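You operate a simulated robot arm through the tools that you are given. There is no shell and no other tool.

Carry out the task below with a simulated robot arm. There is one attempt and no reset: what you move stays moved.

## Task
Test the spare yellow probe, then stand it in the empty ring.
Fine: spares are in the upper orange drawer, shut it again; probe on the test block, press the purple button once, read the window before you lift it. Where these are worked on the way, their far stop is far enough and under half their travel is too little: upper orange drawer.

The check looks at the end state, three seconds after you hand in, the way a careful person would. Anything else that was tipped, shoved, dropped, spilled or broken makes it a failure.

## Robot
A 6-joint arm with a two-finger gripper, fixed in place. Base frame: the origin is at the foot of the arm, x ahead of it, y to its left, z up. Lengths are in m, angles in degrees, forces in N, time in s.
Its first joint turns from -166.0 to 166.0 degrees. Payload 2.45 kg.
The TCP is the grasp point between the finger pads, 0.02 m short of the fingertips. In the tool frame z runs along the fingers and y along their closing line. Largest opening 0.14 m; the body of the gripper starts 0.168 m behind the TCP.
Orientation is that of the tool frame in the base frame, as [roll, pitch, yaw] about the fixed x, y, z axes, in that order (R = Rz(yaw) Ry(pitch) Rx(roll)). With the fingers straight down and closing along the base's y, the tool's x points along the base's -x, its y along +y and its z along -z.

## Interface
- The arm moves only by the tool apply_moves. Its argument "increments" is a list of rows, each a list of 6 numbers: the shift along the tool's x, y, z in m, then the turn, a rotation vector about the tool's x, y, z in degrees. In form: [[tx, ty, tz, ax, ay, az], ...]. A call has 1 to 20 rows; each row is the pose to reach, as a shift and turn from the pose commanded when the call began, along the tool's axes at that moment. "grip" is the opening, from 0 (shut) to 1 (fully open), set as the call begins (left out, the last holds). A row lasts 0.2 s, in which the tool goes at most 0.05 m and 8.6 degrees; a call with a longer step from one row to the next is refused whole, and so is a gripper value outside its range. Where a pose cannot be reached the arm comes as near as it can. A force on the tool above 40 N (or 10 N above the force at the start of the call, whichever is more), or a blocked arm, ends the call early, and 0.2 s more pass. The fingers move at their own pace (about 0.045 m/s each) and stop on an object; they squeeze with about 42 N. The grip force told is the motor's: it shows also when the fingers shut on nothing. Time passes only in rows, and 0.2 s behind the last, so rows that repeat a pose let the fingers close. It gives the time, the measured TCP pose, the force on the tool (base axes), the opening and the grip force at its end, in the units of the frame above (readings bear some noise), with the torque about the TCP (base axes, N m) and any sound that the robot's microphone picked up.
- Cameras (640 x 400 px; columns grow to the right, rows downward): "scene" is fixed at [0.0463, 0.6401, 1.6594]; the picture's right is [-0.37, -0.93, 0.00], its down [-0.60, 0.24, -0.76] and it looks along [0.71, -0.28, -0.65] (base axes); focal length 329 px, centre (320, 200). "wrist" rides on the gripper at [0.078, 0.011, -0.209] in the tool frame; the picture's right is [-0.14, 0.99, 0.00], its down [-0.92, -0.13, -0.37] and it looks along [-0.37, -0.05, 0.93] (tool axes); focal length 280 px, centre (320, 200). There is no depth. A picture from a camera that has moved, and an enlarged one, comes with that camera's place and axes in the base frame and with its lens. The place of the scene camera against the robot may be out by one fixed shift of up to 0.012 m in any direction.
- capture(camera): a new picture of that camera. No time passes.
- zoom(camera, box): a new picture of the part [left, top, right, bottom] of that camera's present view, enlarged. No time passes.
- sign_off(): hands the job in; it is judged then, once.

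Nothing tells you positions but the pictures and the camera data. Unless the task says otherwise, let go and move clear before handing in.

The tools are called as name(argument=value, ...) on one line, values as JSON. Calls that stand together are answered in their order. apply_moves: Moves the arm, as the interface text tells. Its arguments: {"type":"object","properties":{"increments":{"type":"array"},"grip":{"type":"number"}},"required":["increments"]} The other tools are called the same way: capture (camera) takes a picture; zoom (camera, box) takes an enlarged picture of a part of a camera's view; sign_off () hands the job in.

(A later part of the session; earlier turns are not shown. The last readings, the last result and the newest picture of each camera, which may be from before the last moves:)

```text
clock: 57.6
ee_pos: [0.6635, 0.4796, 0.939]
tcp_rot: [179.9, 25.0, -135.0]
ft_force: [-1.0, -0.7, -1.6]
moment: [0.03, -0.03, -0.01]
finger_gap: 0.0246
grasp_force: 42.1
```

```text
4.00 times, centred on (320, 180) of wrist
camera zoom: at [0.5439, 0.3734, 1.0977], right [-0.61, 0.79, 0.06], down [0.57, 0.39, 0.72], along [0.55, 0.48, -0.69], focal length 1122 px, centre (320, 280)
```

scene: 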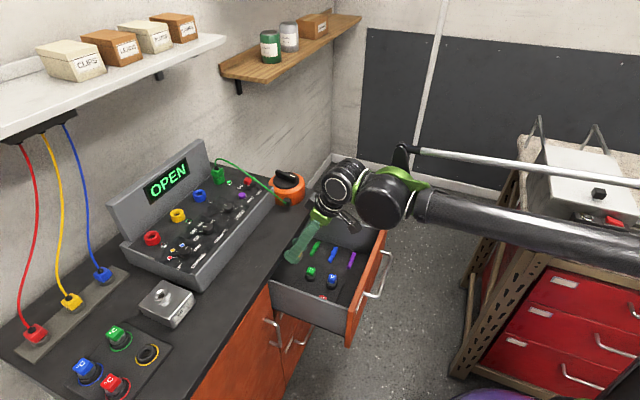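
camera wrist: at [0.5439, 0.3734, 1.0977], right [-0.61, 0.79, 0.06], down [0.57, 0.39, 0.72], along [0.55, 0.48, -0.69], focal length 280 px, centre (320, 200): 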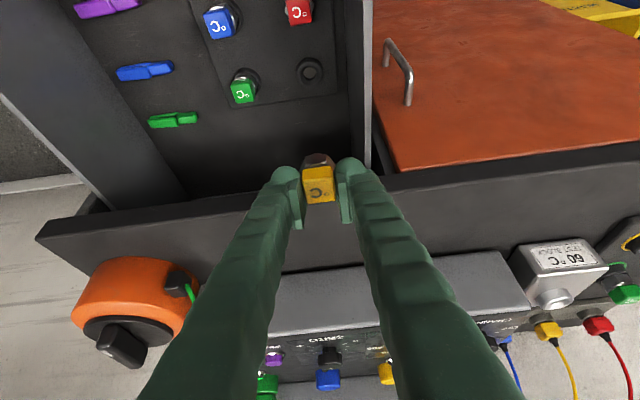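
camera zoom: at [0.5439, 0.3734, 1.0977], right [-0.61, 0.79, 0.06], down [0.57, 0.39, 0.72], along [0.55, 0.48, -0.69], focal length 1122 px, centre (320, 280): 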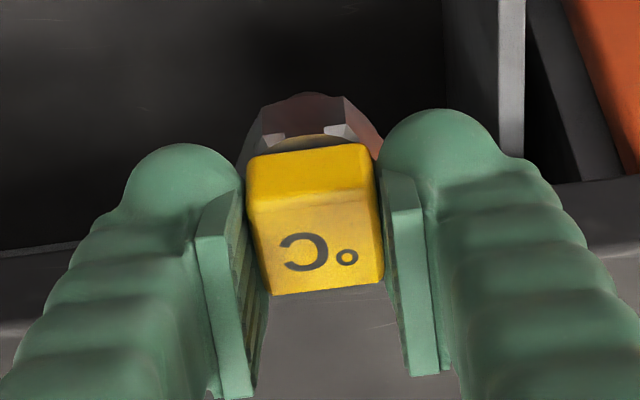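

The probe came out cleanly; it has a hex collar and short body under the cap. I'll rise and carry it along the bench to a stand-off in front of the test block.

apply_moves(increments=[[-0.019, 0, -0.0408, 0, 0, 0], [-0.0381, 0, -0.0816, 0, 0, 0], [-0.0571, 0, -0.1223, 0, 0, 0], [-0.0761, 0, -0.1631, 0, 0, 0], [-0.0761, 0.045, -0.1631, 0, 0, 0], [-0.0761, 0.09, -0.1631, 0, 0, 0], [-0.0761, 0.135, -0.1631, 0, 0, 0], [-0.0761, 0.18, -0.1631, 0, 0, 0], [-0.0761, 0.225, -0.1631, 0, 0, 0], [-0.0761, 0.26, -0.1631, 0, 0, 0], [-0.0761, 0.26, -0.1631, 0, 0, 0]])

capture(camera="wrist")

capture(camera="scene")

```text
clock: 60.0
ee_pos: [0.4813, 0.6617, 1.1207]
tcp_rot: [179.9, 24.9, -135.0]
ft_force: [0.4, -0.4, -0.8]
moment: [0.02, -0.01, 0.01]
finger_gap: 0.0245
grasp_force: 41.9
```

```text
taken
camera wrist: at [0.3619, 0.5572, 1.2778], right [-0.61, 0.79, 0.06], down [0.57, 0.39, 0.72], along [0.55, 0.48, -0.69], focal length 280 px, centre (320, 200)
```

wrist: 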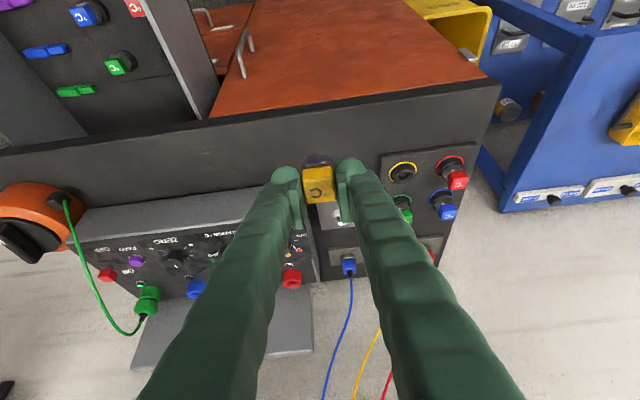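

```text
taken
```

scene: 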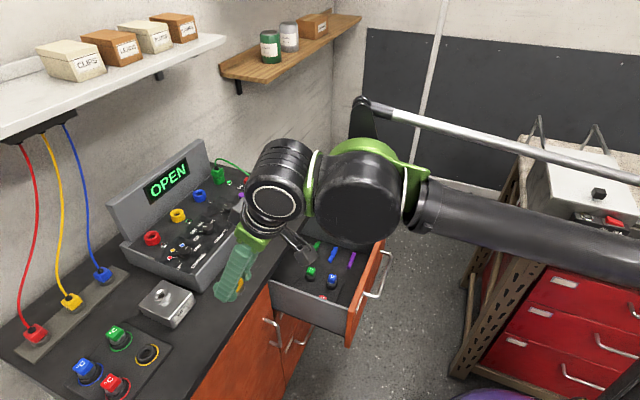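

zoom(camera="wrist", box=[260, 130, 420, 270])

zoom(camera="scene", box=[120, 220, 280, 340])

```text
2.86 times, centred on (340, 200) of wrist
camera zoom: at [0.3619, 0.5572, 1.2778], right [-0.61, 0.79, 0.06], down [0.57, 0.39, 0.72], along [0.55, 0.48, -0.69], focal length 801 px, centre (263, 200)
```

zoom: 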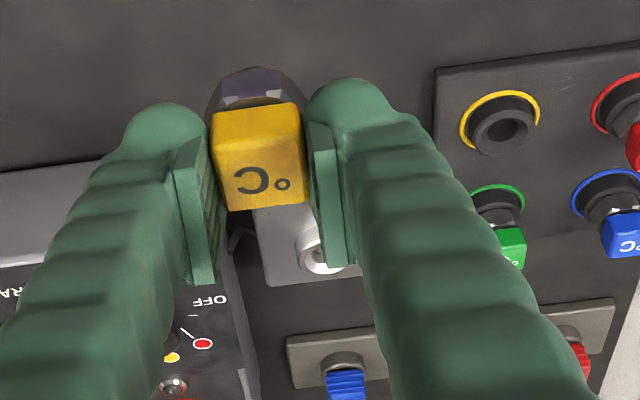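

```text
3.33 times, centred on (200, 280) of scene
camera zoom: at [0.0463, 0.6401, 1.6594], right [-0.37, -0.93, 0.0], down [-0.6, 0.24, -0.76], along [0.71, -0.28, -0.65], focal length 1097 px, centre (720, -67)
```

zoom: 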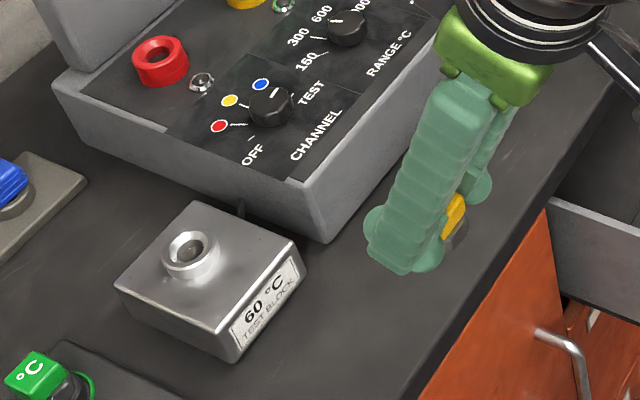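

apply_moves(increments=[[0, -0.045, 0, 0, 0, 0], [0, -0.09, 0, 0, 0, 0], [0, -0.11, 0, 0, 0, 0], [0, -0.11, 0, 0, 0, 0]])

capture(camera="wrist")

zoom(camera="wrist", box=[380, 150, 540, 290])

```text
clock: 61.0
ee_pos: [0.5571, 0.5844, 1.1209]
tcp_rot: [179.9, 24.9, -135.1]
ft_force: [0.1, 0.2, -0.3]
moment: [0.0, -0.01, -0.02]
finger_gap: 0.0244
grasp_force: 41.7
```

```text
taken
camera wrist: at [0.439, 0.4783, 1.2782], right [-0.61, 0.79, 0.06], down [0.57, 0.39, 0.72], along [0.55, 0.48, -0.69], focal length 280 px, centre (320, 200)
```

wrist: 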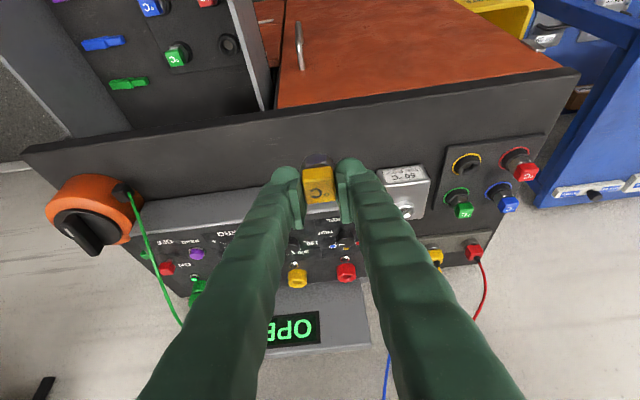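

```text
2.86 times, centred on (460, 220) of wrist
camera zoom: at [0.439, 0.4783, 1.2782], right [-0.61, 0.79, 0.06], down [0.57, 0.39, 0.72], along [0.55, 0.48, -0.69], focal length 801 px, centre (-80, 143)
```

zoom: 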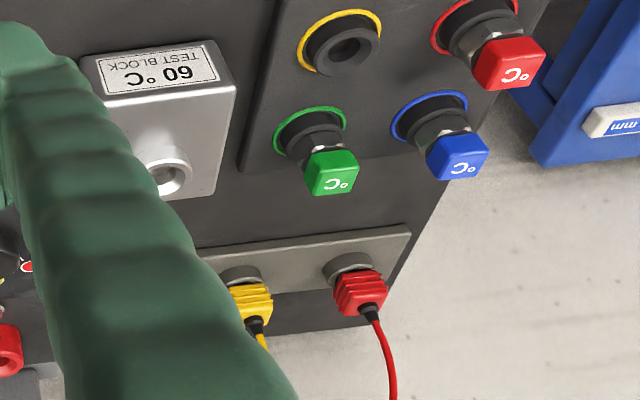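

zoom(camera="wrist", box=[380, 180, 460, 230])

zoom(camera="wrist", box=[430, 140, 550, 215])

zoom(camera="scene", box=[130, 270, 210, 330])

```text
8.00 times, centred on (420, 205) of wrist
camera zoom: at [0.439, 0.4783, 1.2782], right [-0.61, 0.79, 0.06], down [0.57, 0.39, 0.72], along [0.55, 0.48, -0.69], focal length 2243 px, centre (-480, 160)
```

zoom: 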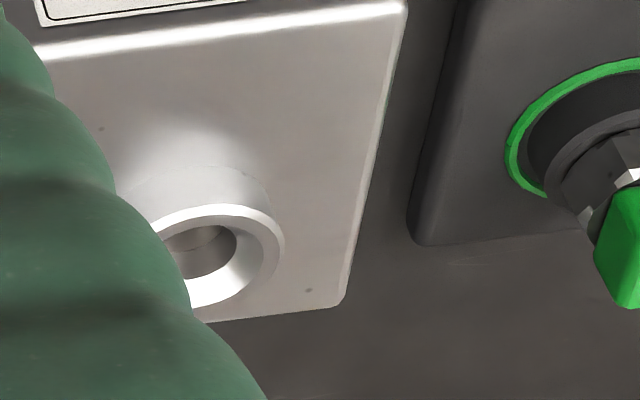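

```text
5.33 times, centred on (490, 178) of wrist
camera zoom: at [0.439, 0.4783, 1.2782], right [-0.61, 0.79, 0.06], down [0.57, 0.39, 0.72], along [0.55, 0.48, -0.69], focal length 1495 px, centre (-587, 320)
```

zoom: 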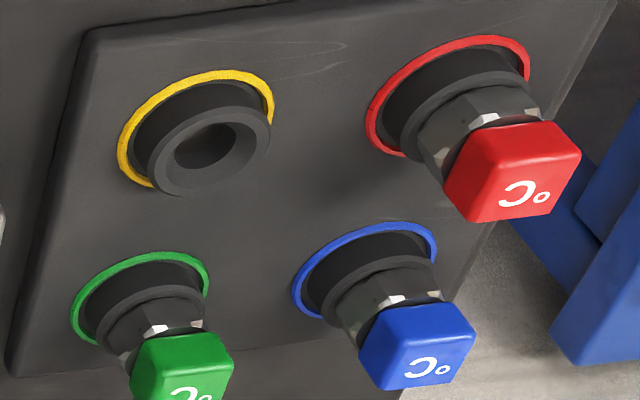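

```text
6.67 times, centred on (170, 300) of scene
camera zoom: at [0.0463, 0.6401, 1.6594], right [-0.37, -0.93, 0.0], down [-0.6, 0.24, -0.76], along [0.71, -0.28, -0.65], focal length 2194 px, centre (1320, -467)
```

zoom: 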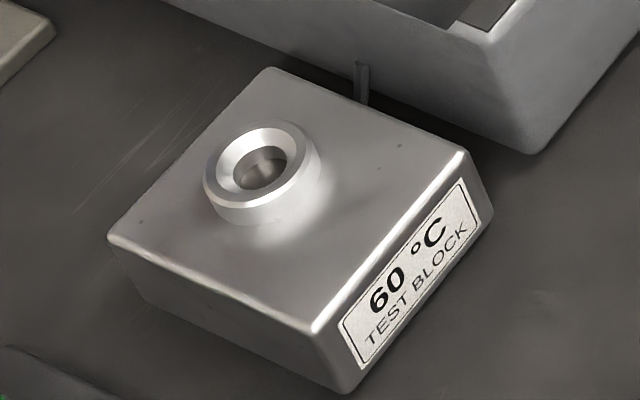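

I can see the hole and rings well. For a good height fix I'll take a second look from the other side, at e≈0.31 and the same height.

apply_moves(increments=[[0, 0.048, 0, 0, 0, 0], [0, 0.096, 0, 0, 0, 0], [0, 0.144, 0, 0, 0, 0], [0, 0.192, 0, 0, 0, 0], [0, 0.24, 0, 0, 0, 0], [0, 0.288, 0, 0, 0, 0], [0, 0.288, 0, 0, 0, 0]])

capture(camera="wrist")

zoom(camera="wrist", box=[180, 180, 260, 230])

capture(camera="scene")

```text
clock: 62.6
ee_pos: [0.352, 0.7881, 1.12]
tcp_rot: [179.9, 25.0, -134.9]
ft_force: [-0.1, 0.5, 0.0]
moment: [0.01, 0.0, -0.03]
finger_gap: 0.0243
grasp_force: 41.9
```

```text
taken
camera wrist: at [0.2338, 0.6824, 1.2777], right [-0.61, 0.79, 0.06], down [0.57, 0.39, 0.72], along [0.55, 0.48, -0.69], focal length 280 px, centre (320, 200)
```

wrist: 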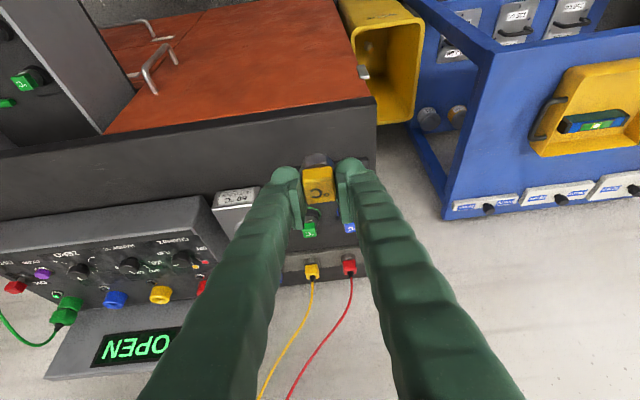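

```text
8.00 times, centred on (220, 205) of wrist
camera zoom: at [0.2338, 0.6824, 1.2777], right [-0.61, 0.79, 0.06], down [0.57, 0.39, 0.72], along [0.55, 0.48, -0.69], focal length 2243 px, centre (1120, 160)
```

zoom: 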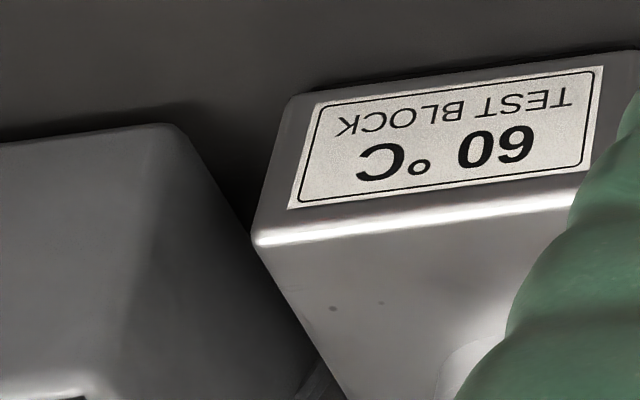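

```text
taken
```

scene: 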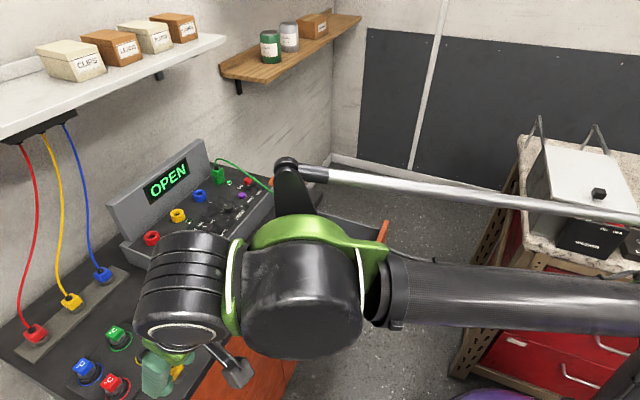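

The finger hides the hole from here. I'll take the second view from further right along the bench instead.

apply_moves(increments=[[0, -0.049, 0, 0, 0, 0], [0, -0.098, 0, 0, 0, 0], [0, -0.147, 0, 0, 0, 0], [0, -0.196, 0, 0, 0, 0], [0, -0.245, 0, 0, 0, 0], [0, -0.294, 0, 0, 0, 0], [0, -0.343, 0, 0, 0, 0], [0, -0.392, 0, 0, 0, 0], [0, -0.44, 0, 0, 0, 0], [0, -0.44, 0, 0, 0, 0]])

capture(camera="wrist")

zoom(camera="wrist", box=[460, 180, 560, 255])

zoom(camera="wrist", box=[500, 140, 640, 240])

zoom(camera="wrist", box=[360, 170, 500, 270])

```text
clock: 64.8
ee_pos: [0.6646, 0.4775, 1.1202]
tcp_rot: [179.9, 25.0, -135.0]
ft_force: [0.0, 0.2, -0.8]
moment: [0.01, 0.0, -0.01]
finger_gap: 0.0248
grasp_force: 41.8
```

```text
taken
camera wrist: at [0.5467, 0.3711, 1.2781], right [-0.61, 0.79, 0.06], down [0.57, 0.39, 0.72], along [0.55, 0.48, -0.69], focal length 280 px, centre (320, 200)
```

wrist: 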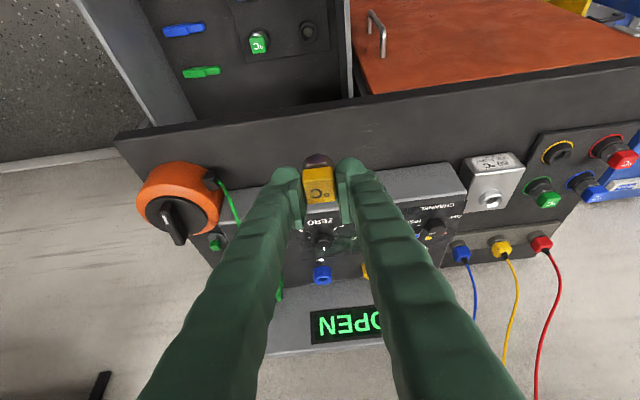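

```text
5.33 times, centred on (510, 218) of wrist
camera zoom: at [0.5467, 0.3711, 1.2781], right [-0.61, 0.79, 0.06], down [0.57, 0.39, 0.72], along [0.55, 0.48, -0.69], focal length 1495 px, centre (-693, 107)
```

zoom: 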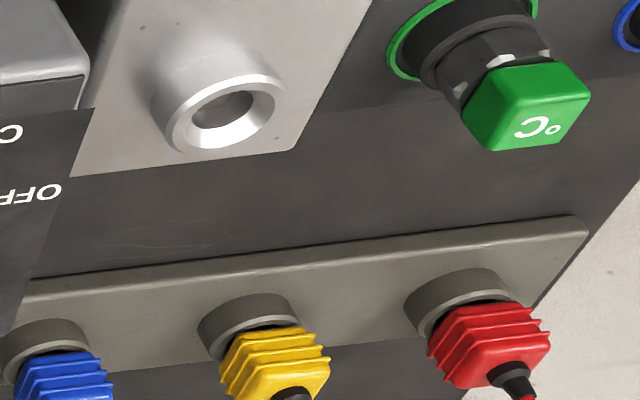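

```text
4.00 times, centred on (570, 190) of wrist
camera zoom: at [0.5467, 0.3711, 1.2781], right [-0.61, 0.79, 0.06], down [0.57, 0.39, 0.72], along [0.55, 0.48, -0.69], focal length 1122 px, centre (-680, 240)
```

zoom: 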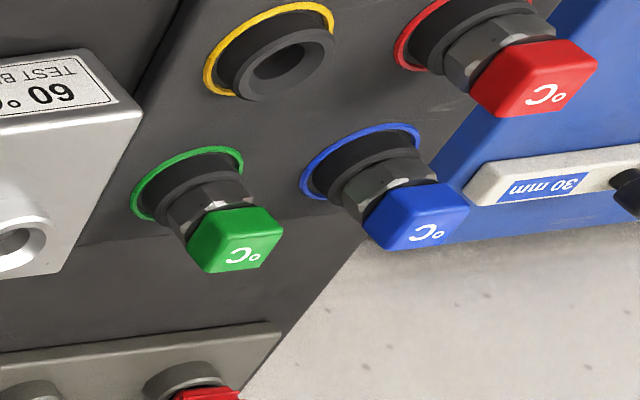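

```text
4.00 times, centred on (430, 220) of wrist
camera zoom: at [0.5467, 0.3711, 1.2781], right [-0.61, 0.79, 0.06], down [0.57, 0.39, 0.72], along [0.55, 0.48, -0.69], focal length 1122 px, centre (-120, 120)
```

zoom: 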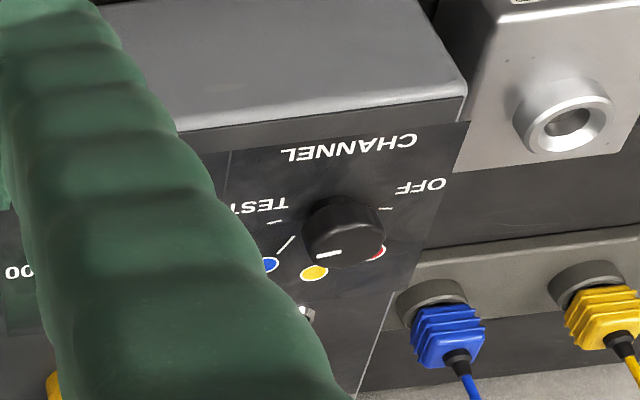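

The hole rim is near (0.633, 0.850, 0.957). I'll look at the channel knob closely and then collect better-spaced views.

zoom(camera="wrist", box=[405, 205, 465, 255])

zoom(camera="scene", box=[160, 230, 210, 270])

zoom(camera="scene", box=[140, 150, 270, 270])

```text
8.00 times, centred on (435, 230) of wrist
camera zoom: at [0.5467, 0.3711, 1.2781], right [-0.61, 0.79, 0.06], down [0.57, 0.39, 0.72], along [0.55, 0.48, -0.69], focal length 2243 px, centre (-600, -40)
```

zoom: 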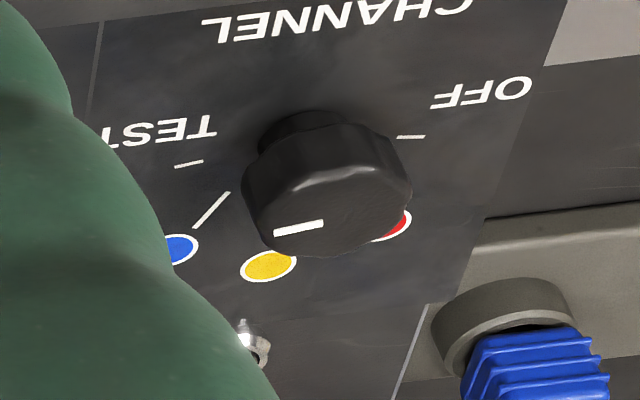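

```text
10.00 times, centred on (185, 250) of scene
camera zoom: at [0.0463, 0.6401, 1.6594], right [-0.37, -0.93, 0.0], down [-0.6, 0.24, -0.76], along [0.71, -0.28, -0.65], focal length 3291 px, centre (1670, -300)
```

zoom: 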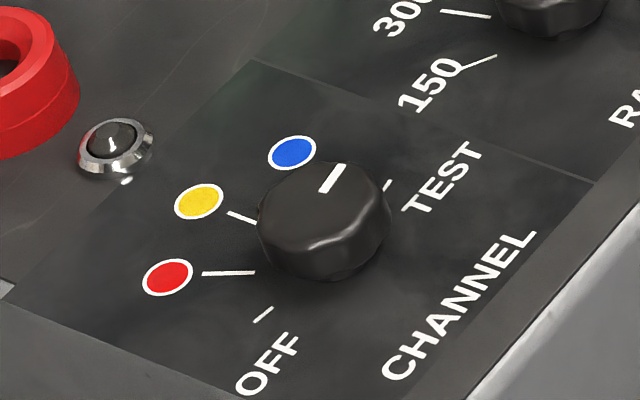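

```text
3.33 times, centred on (205, 210) of scene
camera zoom: at [0.0463, 0.6401, 1.6594], right [-0.37, -0.93, 0.0], down [-0.6, 0.24, -0.76], along [0.71, -0.28, -0.65], focal length 1097 px, centre (703, 167)
```

zoom: 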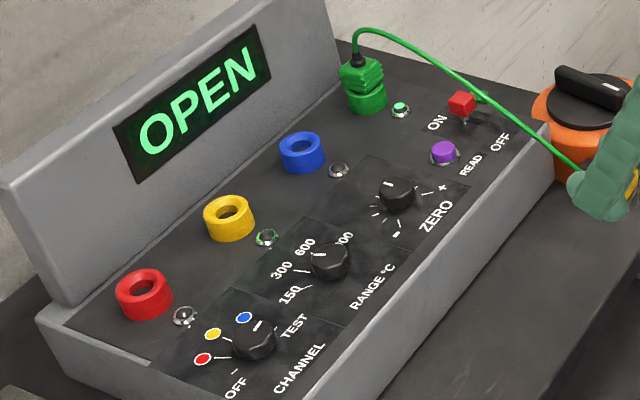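

The channel knob's mark runs parallel to the TEST tick, so it's already on TEST, and the unit is ON. I'll take two more views of the block hole, one lower and one higher.

apply_moves(increments=[[0.0062, 0.028, 0.0192, 0, 0, 0], [0.0124, 0.056, 0.0384, 0, 0, 0], [0.0185, 0.084, 0.0575, 0, 0, 0], [0.0247, 0.112, 0.0767, 0, 0, 0], [0.0247, 0.112, 0.0767, 0, 0, 0]])

capture(camera="wrist")

zoom(camera="wrist", box=[400, 210, 520, 285])

zoom(camera="wrist", box=[480, 150, 640, 250])

zoom(camera="scene", box=[200, 200, 300, 300])

```text
clock: 66.0
ee_pos: [0.5926, 0.5635, 1.0389]
tcp_rot: [180.0, 25.0, -135.0]
ft_force: [0.4, 0.4, -0.5]
moment: [-0.01, -0.04, -0.03]
finger_gap: 0.0243
grasp_force: 41.8
```

```text
taken
camera wrist: at [0.4734, 0.4576, 1.1972], right [-0.61, 0.79, 0.06], down [0.57, 0.39, 0.72], along [0.55, 0.48, -0.69], focal length 280 px, centre (320, 200)
```

wrist: 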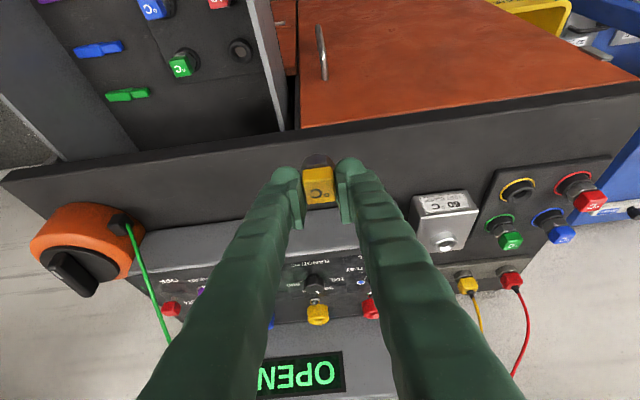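

```text
5.33 times, centred on (460, 248) of wrist
camera zoom: at [0.4734, 0.4576, 1.1972], right [-0.61, 0.79, 0.06], down [0.57, 0.39, 0.72], along [0.55, 0.48, -0.69], focal length 1495 px, centre (-427, -53)
```

zoom: 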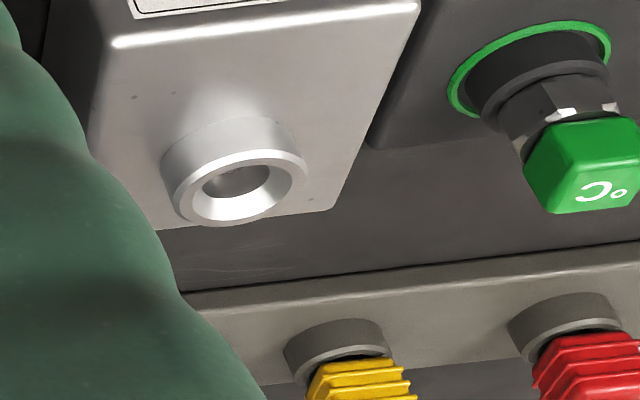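

```text
4.00 times, centred on (560, 200) of wrist
camera zoom: at [0.4734, 0.4576, 1.1972], right [-0.61, 0.79, 0.06], down [0.57, 0.39, 0.72], along [0.55, 0.48, -0.69], focal length 1122 px, centre (-640, 200)
```

zoom: 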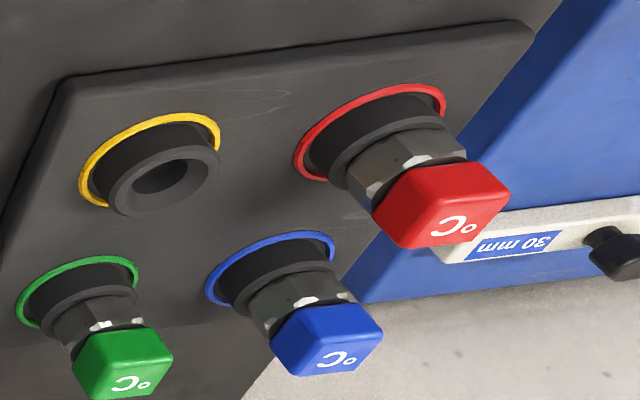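

```text
4.00 times, centred on (250, 250) of scene
camera zoom: at [0.0463, 0.6401, 1.6594], right [-0.37, -0.93, 0.0], down [-0.6, 0.24, -0.76], along [0.71, -0.28, -0.65], focal length 1316 px, centre (600, 0)
```

zoom: 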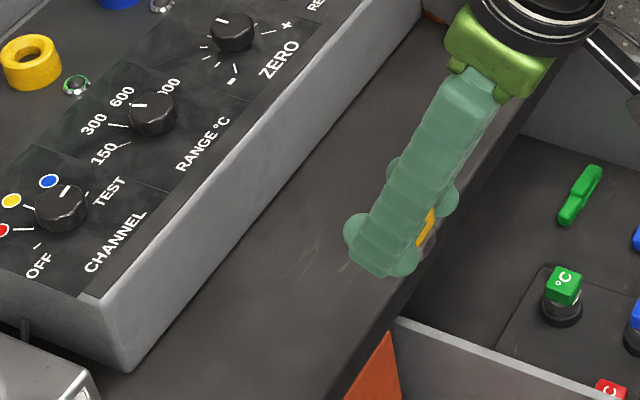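

The hole rim is at (0.634, 0.846, 0.961) and the yellow ring rim at (0.516, 0.888, 0.926), with views agreeing to about 1 mm. I'll bring the probe up and over toward the block, stopping short to check.

apply_moves(increments=[[-0.0194, 0, -0.0417, 0, 0, 0], [-0.0194, 0.0426, -0.0417, 0, 0, 0], [-0.0194, 0.0853, -0.0417, 0, 0, 0], [-0.0194, 0.1279, -0.0417, 0, 0, 0], [-0.0194, 0.1705, -0.0417, 0, 0, 0], [-0.0611, 0.1705, -0.0223, 0, 0, 0], [-0.1028, 0.1705, -0.0029, 0, 0, 0], [-0.1445, 0.1705, 0.0165, 0, 0, 0], [-0.1445, 0.1705, 0.0165, 0, 0, 0]])

capture(camera="scene")

zoom(camera="scene", box=[120, 220, 240, 320])

zoom(camera="wrist", box=[240, 120, 400, 260])

```text
clock: 68.0
ee_pos: [0.5705, 0.7834, 1.087]
tcp_rot: [179.9, 25.1, -135.0]
ft_force: [-0.4, 0.7, -0.7]
moment: [0.02, 0.01, -0.01]
finger_gap: 0.0244
grasp_force: 41.4
```

```text
taken
```

scene: 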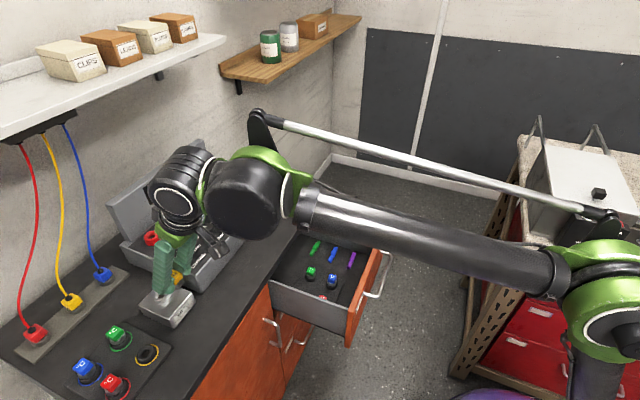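

```text
4.00 times, centred on (180, 270) of scene
camera zoom: at [0.0463, 0.6401, 1.6594], right [-0.37, -0.93, 0.0], down [-0.6, 0.24, -0.76], along [0.71, -0.28, -0.65], focal length 1316 px, centre (880, -80)
```

zoom: 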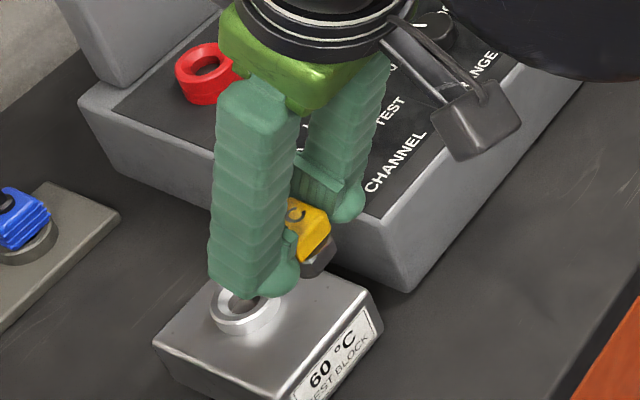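

```text
2.86 times, centred on (320, 190) of wrist
camera zoom: at [0.4516, 0.6771, 1.244], right [-0.61, 0.79, 0.06], down [0.57, 0.39, 0.72], along [0.55, 0.48, -0.69], focal length 801 px, centre (320, 229)
```

zoom: 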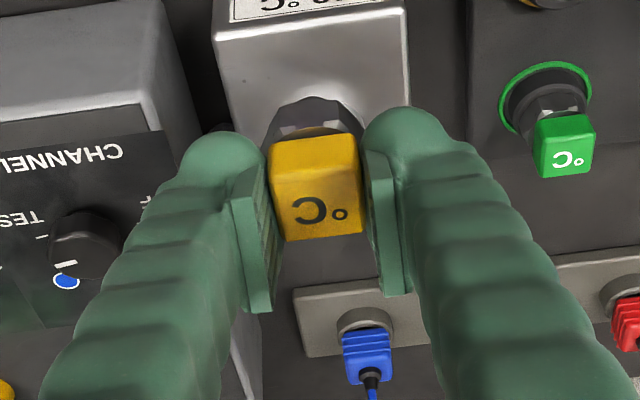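

Good view. I'll move the last 9 cm forward, keeping height, so the probe hovers over the hole.

apply_moves(increments=[[-0.0272, -0.0003, 0.0127, 0, 0, 0], [-0.0544, -0.0006, 0.0253, 0, 0, 0], [-0.0812, -0.0006, 0.0379, 0, 0, 0], [-0.0812, -0.0006, 0.0379, 0, 0, 0]])

zoom(camera="scene", box=[110, 210, 230, 330])

zoom(camera="wrist", box=[240, 120, 400, 260])

capture(camera="scene")

```text
clock: 69.0
ee_pos: [0.634, 0.8454, 1.0865]
tcp_rot: [179.8, 25.0, -135.0]
ft_force: [-0.4, -0.1, -0.3]
moment: [0.01, -0.02, -0.01]
finger_gap: 0.0242
grasp_force: 41.6
```

```text
3.33 times, centred on (170, 270) of scene
camera zoom: at [0.0463, 0.6401, 1.6594], right [-0.37, -0.93, 0.0], down [-0.6, 0.24, -0.76], along [0.71, -0.28, -0.65], focal length 1097 px, centre (820, -33)
```

zoom: 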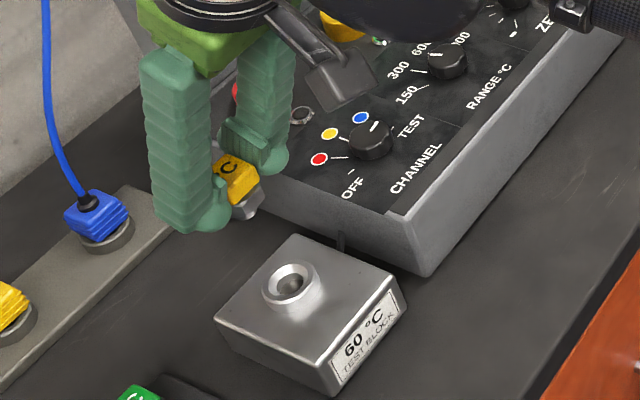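

```text
2.86 times, centred on (320, 190) of wrist
camera zoom: at [0.5156, 0.7394, 1.2445], right [-0.61, 0.79, 0.06], down [0.57, 0.39, 0.72], along [0.55, 0.48, -0.69], focal length 801 px, centre (320, 229)
```

zoom: 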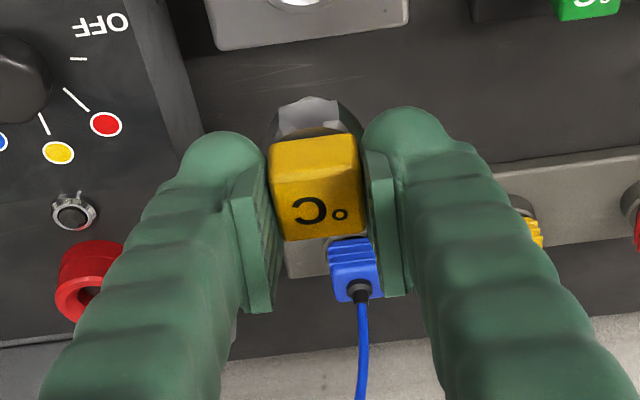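

```text
taken
```

scene: 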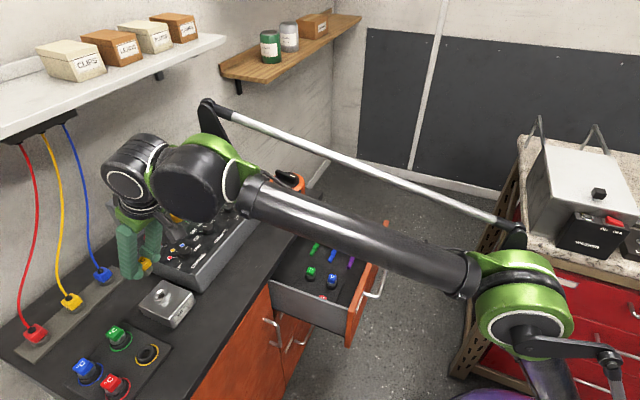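

zoom(camera="wrist", box=[270, 60, 370, 140])

zoom(camera="scene", box=[120, 240, 200, 320])

```text
5.00 times, centred on (320, 100) of wrist
camera zoom: at [0.5156, 0.7394, 1.2445], right [-0.61, 0.79, 0.06], down [0.57, 0.39, 0.72], along [0.55, 0.48, -0.69], focal length 1402 px, centre (320, 700)
```

zoom: 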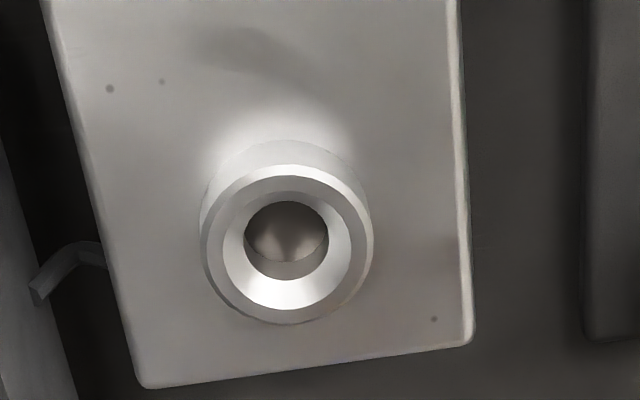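

```text
5.00 times, centred on (160, 280) of scene
camera zoom: at [0.0463, 0.6401, 1.6594], right [-0.37, -0.93, 0.0], down [-0.6, 0.24, -0.76], along [0.71, -0.28, -0.65], focal length 1646 px, centre (1120, -200)
```

zoom: 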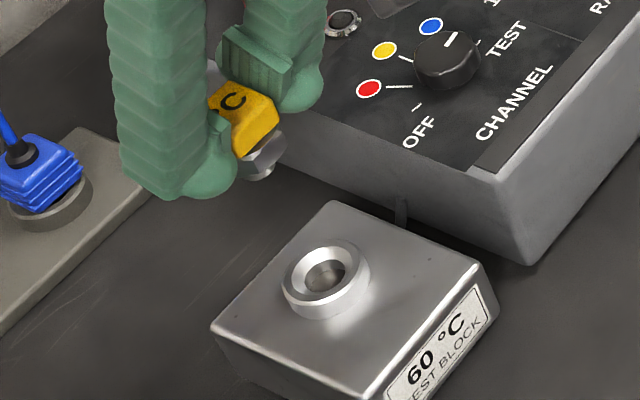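

The hole is clearly visible right under the tool. I'll look closer at the probe from the scene camera, to know how it hangs before I lower it.

zoom(camera="scene", box=[135, 245, 185, 285])

zoom(camera="scene", box=[130, 265, 210, 335])

zoom(camera="wrist", box=[270, 130, 370, 230])

```text
10.00 times, centred on (160, 265) of scene
camera zoom: at [0.0463, 0.6401, 1.6594], right [-0.37, -0.93, 0.0], down [-0.6, 0.24, -0.76], along [0.71, -0.28, -0.65], focal length 3291 px, centre (1920, -450)
```

zoom: 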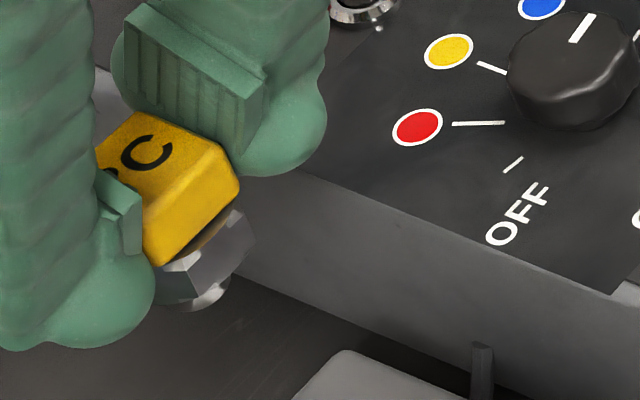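

```text
5.71 times, centred on (170, 300) of scene
camera zoom: at [0.0463, 0.6401, 1.6594], right [-0.37, -0.93, 0.0], down [-0.6, 0.24, -0.76], along [0.71, -0.28, -0.65], focal length 1881 px, centre (1177, -371)
```

zoom: 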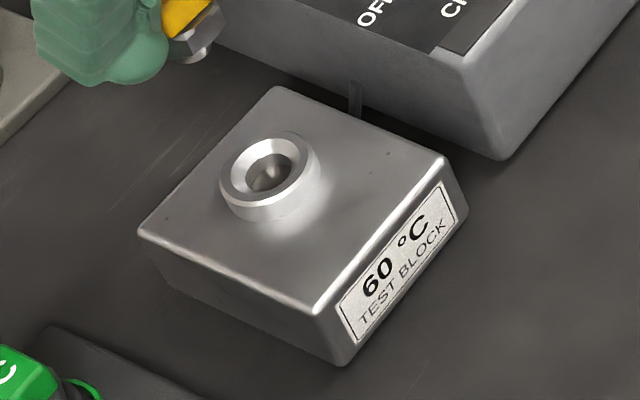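

```text
4.00 times, centred on (320, 180) of wrist
camera zoom: at [0.5156, 0.7394, 1.2445], right [-0.61, 0.79, 0.06], down [0.57, 0.39, 0.72], along [0.55, 0.48, -0.69], focal length 1122 px, centre (320, 280)
```

zoom: 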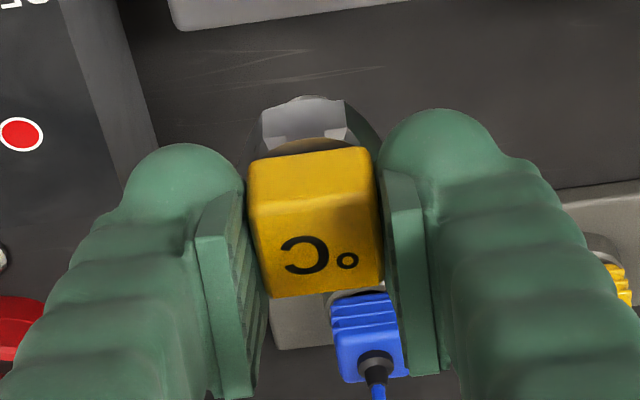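

The probe is short, its underside only about 4 cm below the grip point. I'll shift back 6 mm to line up and lower to just above the rim, then compare in both views.

apply_moves(increments=[[0.0054, -0.0006, -0.0025, 0, 0, 0], [0.0145, -0.0006, 0.0168, 0, 0, 0], [0.0235, -0.0006, 0.0361, 0, 0, 0], [0.0325, -0.0006, 0.0555, 0, 0, 0], [0.0325, -0.0006, 0.0555, 0, 0, 0]])

zoom(camera="scene", box=[130, 255, 200, 315])

zoom(camera="wrist", box=[270, 110, 370, 210])

```text
clock: 70.2
ee_pos: [0.6294, 0.8404, 1.0228]
tcp_rot: [179.8, 25.1, -135.0]
ft_force: [0.3, 0.1, -0.7]
moment: [-0.01, -0.01, -0.03]
finger_gap: 0.0243
grasp_force: 42.7
```

```text
6.67 times, centred on (165, 285) of scene
camera zoom: at [0.0463, 0.6401, 1.6594], right [-0.37, -0.93, 0.0], down [-0.6, 0.24, -0.76], along [0.71, -0.28, -0.65], focal length 2194 px, centre (1353, -367)
```

zoom: 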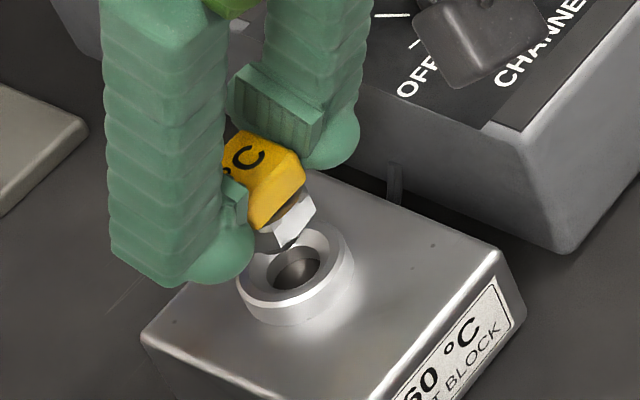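

```text
4.00 times, centred on (320, 160) of wrist
camera zoom: at [0.5113, 0.7348, 1.1802], right [-0.61, 0.79, 0.06], down [0.57, 0.39, 0.72], along [0.55, 0.48, -0.69], focal length 1122 px, centre (320, 360)
```

zoom: 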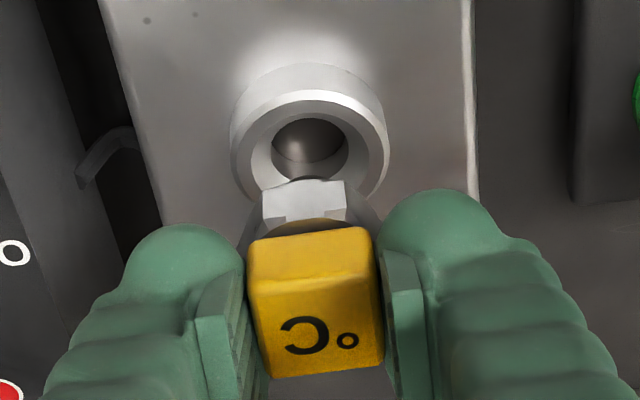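

zoom(camera="scene", box=[155, 270, 190, 300])

zoom(camera="wrist", box=[295, 125, 345, 175])

```text
13.33 times, centred on (172, 285) of scene
camera zoom: at [0.0463, 0.6401, 1.6594], right [-0.37, -0.93, 0.0], down [-0.6, 0.24, -0.76], along [0.71, -0.28, -0.65], focal length 4388 px, centre (2287, -933)
```

zoom: 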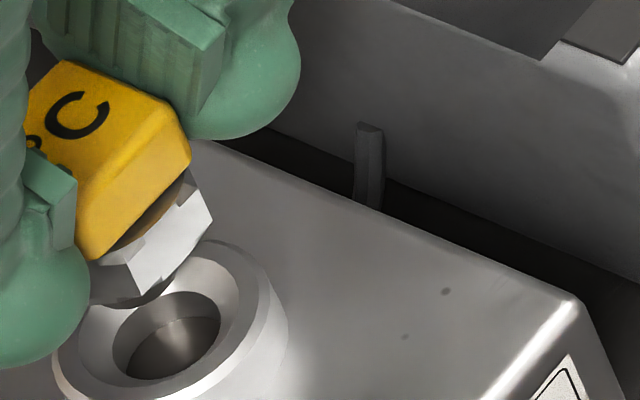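

```text
8.00 times, centred on (320, 150) of wrist
camera zoom: at [0.5113, 0.7348, 1.1802], right [-0.61, 0.79, 0.06], down [0.57, 0.39, 0.72], along [0.55, 0.48, -0.69], focal length 2243 px, centre (320, 600)
```

zoom: 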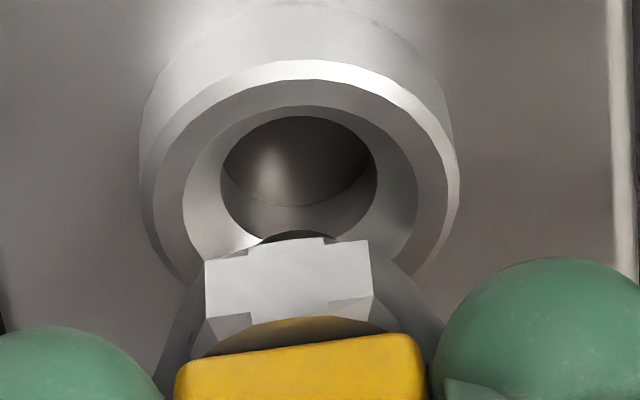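

Very close: the hex underside is roughly 2.5 cm above the rim, and I estimate the probe is 3 mm too far forward. I'll correct that and lower partway.

apply_moves(increments=[[0.0027, 0.001, -0.0013, 0, 0, 0], [0.006, 0.001, 0.0059, 0, 0, 0], [0.0082, 0.001, 0.0105, 0, 0, 0], [0.0082, 0.001, 0.0105, 0, 0, 0]])

zoom(camera="scene", box=[150, 270, 190, 305])

zoom(camera="wrist", box=[295, 130, 345, 180])

```text
clock: 71.2
ee_pos: [0.6268, 0.839, 1.0098]
tcp_rot: [179.8, 24.9, -135.0]
ft_force: [0.1, 0.3, -1.3]
moment: [-0.02, 0.02, -0.04]
finger_gap: 0.0246
grasp_force: 42.1
```

```text
11.43 times, centred on (170, 288) of scene
camera zoom: at [0.0463, 0.6401, 1.6594], right [-0.37, -0.93, 0.0], down [-0.6, 0.24, -0.76], along [0.71, -0.28, -0.65], focal length 3761 px, centre (2034, -800)
```

zoom: 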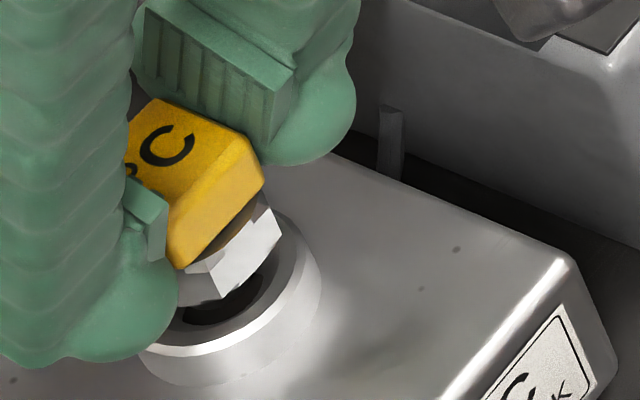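

```text
8.00 times, centred on (320, 155) of wrist
camera zoom: at [0.5084, 0.7335, 1.1673], right [-0.61, 0.79, 0.06], down [0.57, 0.39, 0.72], along [0.55, 0.48, -0.69], focal length 2243 px, centre (320, 560)
```

zoom: 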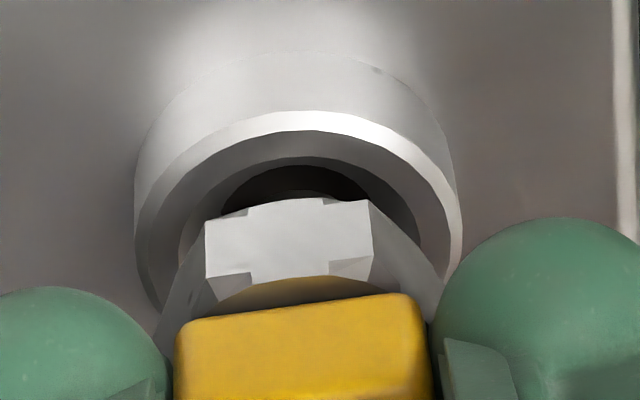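

Aligned in both views now. I'll lower gently in small steps, watching the force.

apply_moves(increments=[[0.0013, 0, 0.0027, 0, 0, 0], [0.0025, 0, 0.0054, 0, 0, 0]])

```text
clock: 71.8
ee_pos: [0.6274, 0.8386, 1.0036]
tcp_rot: [179.9, 24.9, -134.9]
ft_force: [-0.2, 0.0, -1.4]
moment: [0.02, 0.0, -0.01]
finger_gap: 0.0247
grasp_force: 42.0
```

apply_moves(increments=[[0.0008, 0, 0.0018, 0, 0, 0], [0.0017, 0, 0.0036, 0, 0, 0]])

zoom(camera="wrist", box=[295, 130, 345, 180])

zoom(camera="scene", box=[150, 270, 190, 305])

```text
clock: 72.4
ee_pos: [0.6259, 0.839, 0.9991]
tcp_rot: [179.9, 25.0, -135.0]
ft_force: [0.0, -0.2, -1.1]
moment: [0.03, 0.01, -0.02]
finger_gap: 0.0244
grasp_force: 42.1
```

```text
8.00 times, centred on (320, 155) of wrist
camera zoom: at [0.5084, 0.7335, 1.1571], right [-0.61, 0.79, 0.06], down [0.57, 0.39, 0.72], along [0.55, 0.48, -0.69], focal length 2243 px, centre (320, 560)
```

zoom: 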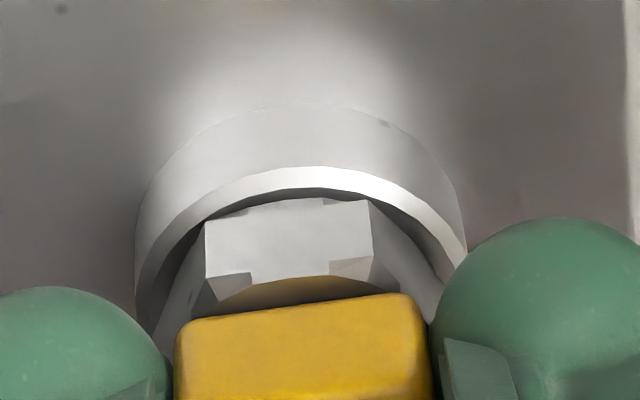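

```text
11.43 times, centred on (170, 288) of scene
camera zoom: at [0.0463, 0.6401, 1.6594], right [-0.37, -0.93, 0.0], down [-0.6, 0.24, -0.76], along [0.71, -0.28, -0.65], focal length 3761 px, centre (2034, -800)
```

zoom: 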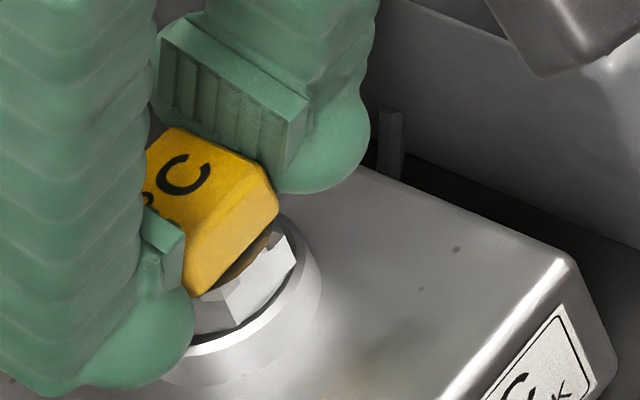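

apply_moves(increments=[[0.0006, 0, 0.0014, 0, 0, 0], [0.0013, 0, 0.0027, 0, 0, 0]])

```text
clock: 73.0
ee_pos: [0.6255, 0.8383, 0.9988]
tcp_rot: [179.8, 25.2, -135.0]
ft_force: [6.2, 6.5, 26.9]
moment: [0.19, -0.16, 0.03]
finger_gap: 0.0245
grasp_force: 41.9
```

zoom(camera="wrist", box=[295, 130, 345, 180])

zoom(camera="scene", box=[150, 270, 190, 305])

```text
8.00 times, centred on (320, 155) of wrist
camera zoom: at [0.5077, 0.7325, 1.1556], right [-0.61, 0.79, 0.06], down [0.57, 0.39, 0.72], along [0.55, 0.48, -0.69], focal length 2243 px, centre (320, 560)
```

zoom: 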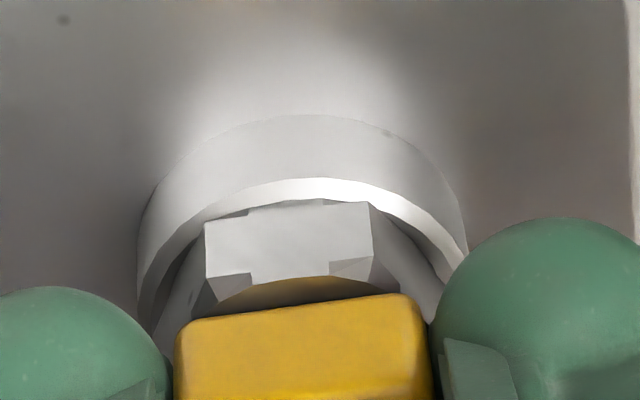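

```text
11.43 times, centred on (170, 288) of scene
camera zoom: at [0.0463, 0.6401, 1.6594], right [-0.37, -0.93, 0.0], down [-0.6, 0.24, -0.76], along [0.71, -0.28, -0.65], focal length 3761 px, centre (2034, -800)
```

zoom: 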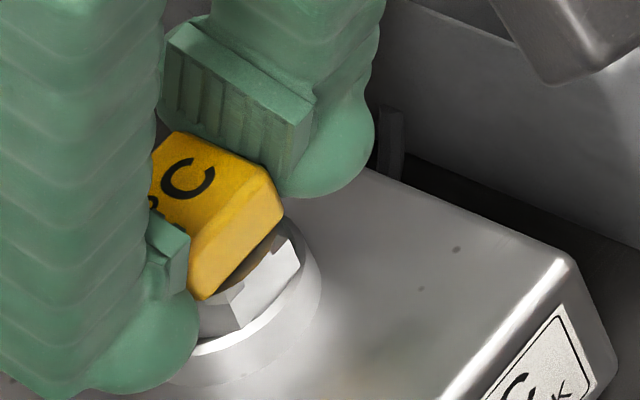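

Contact at the expected height, about 27 N, with the hex resting on the rim. I'll relax the push, then open the fingers a little and check that it stays put.

apply_moves(increments=[[-0.001, 0, -0.0022, 0, 0, 0], [-0.001, 0, -0.0022, 0, 0, 0]])

```text
clock: 73.6
ee_pos: [0.6273, 0.8383, 0.9987]
tcp_rot: [179.9, 24.9, -135.1]
ft_force: [-0.2, 2.7, 0.1]
moment: [0.02, -0.05, 0.01]
finger_gap: 0.0246
grasp_force: 41.9
```

apply_moves(increments=[[0, 0, 0, 0, 0, 0], [0, 0, 0, 0, 0, 0], [0, 0, 0, 0, 0, 0]], grip=0.27)

zoom(camera="wrist", box=[270, 130, 370, 230])

zoom(camera="scene", box=[145, 262, 195, 312])

```text
clock: 74.4
ee_pos: [0.6265, 0.8388, 0.9984]
tcp_rot: [179.9, 25.0, -135.0]
ft_force: [-0.8, 0.0, 0.4]
moment: [0.02, 0.01, -0.02]
finger_gap: 0.0379
grasp_force: 0.2
```

```text
4.00 times, centred on (320, 180) of wrist
camera zoom: at [0.5081, 0.7329, 1.1566], right [-0.61, 0.79, 0.06], down [0.57, 0.39, 0.72], along [0.55, 0.48, -0.69], focal length 1122 px, centre (320, 280)
```

zoom: 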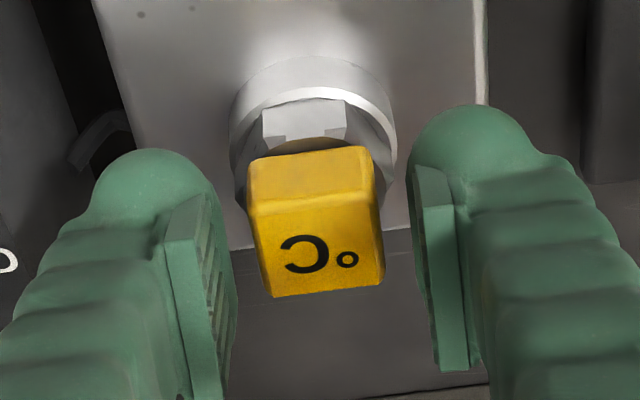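

```text
8.00 times, centred on (170, 287) of scene
camera zoom: at [0.0463, 0.6401, 1.6594], right [-0.37, -0.93, 0.0], down [-0.6, 0.24, -0.76], along [0.71, -0.28, -0.65], focal length 2633 px, centre (1520, -496)
```

zoom: 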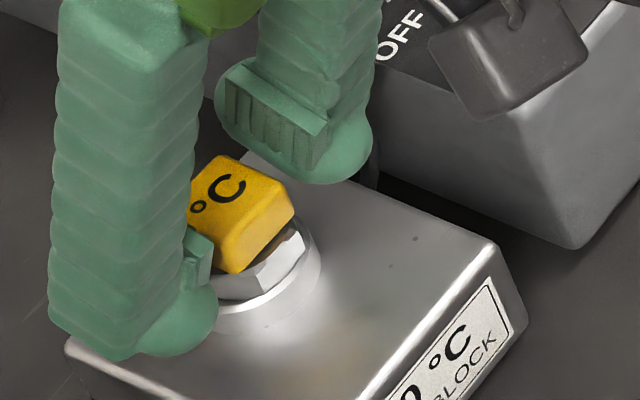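

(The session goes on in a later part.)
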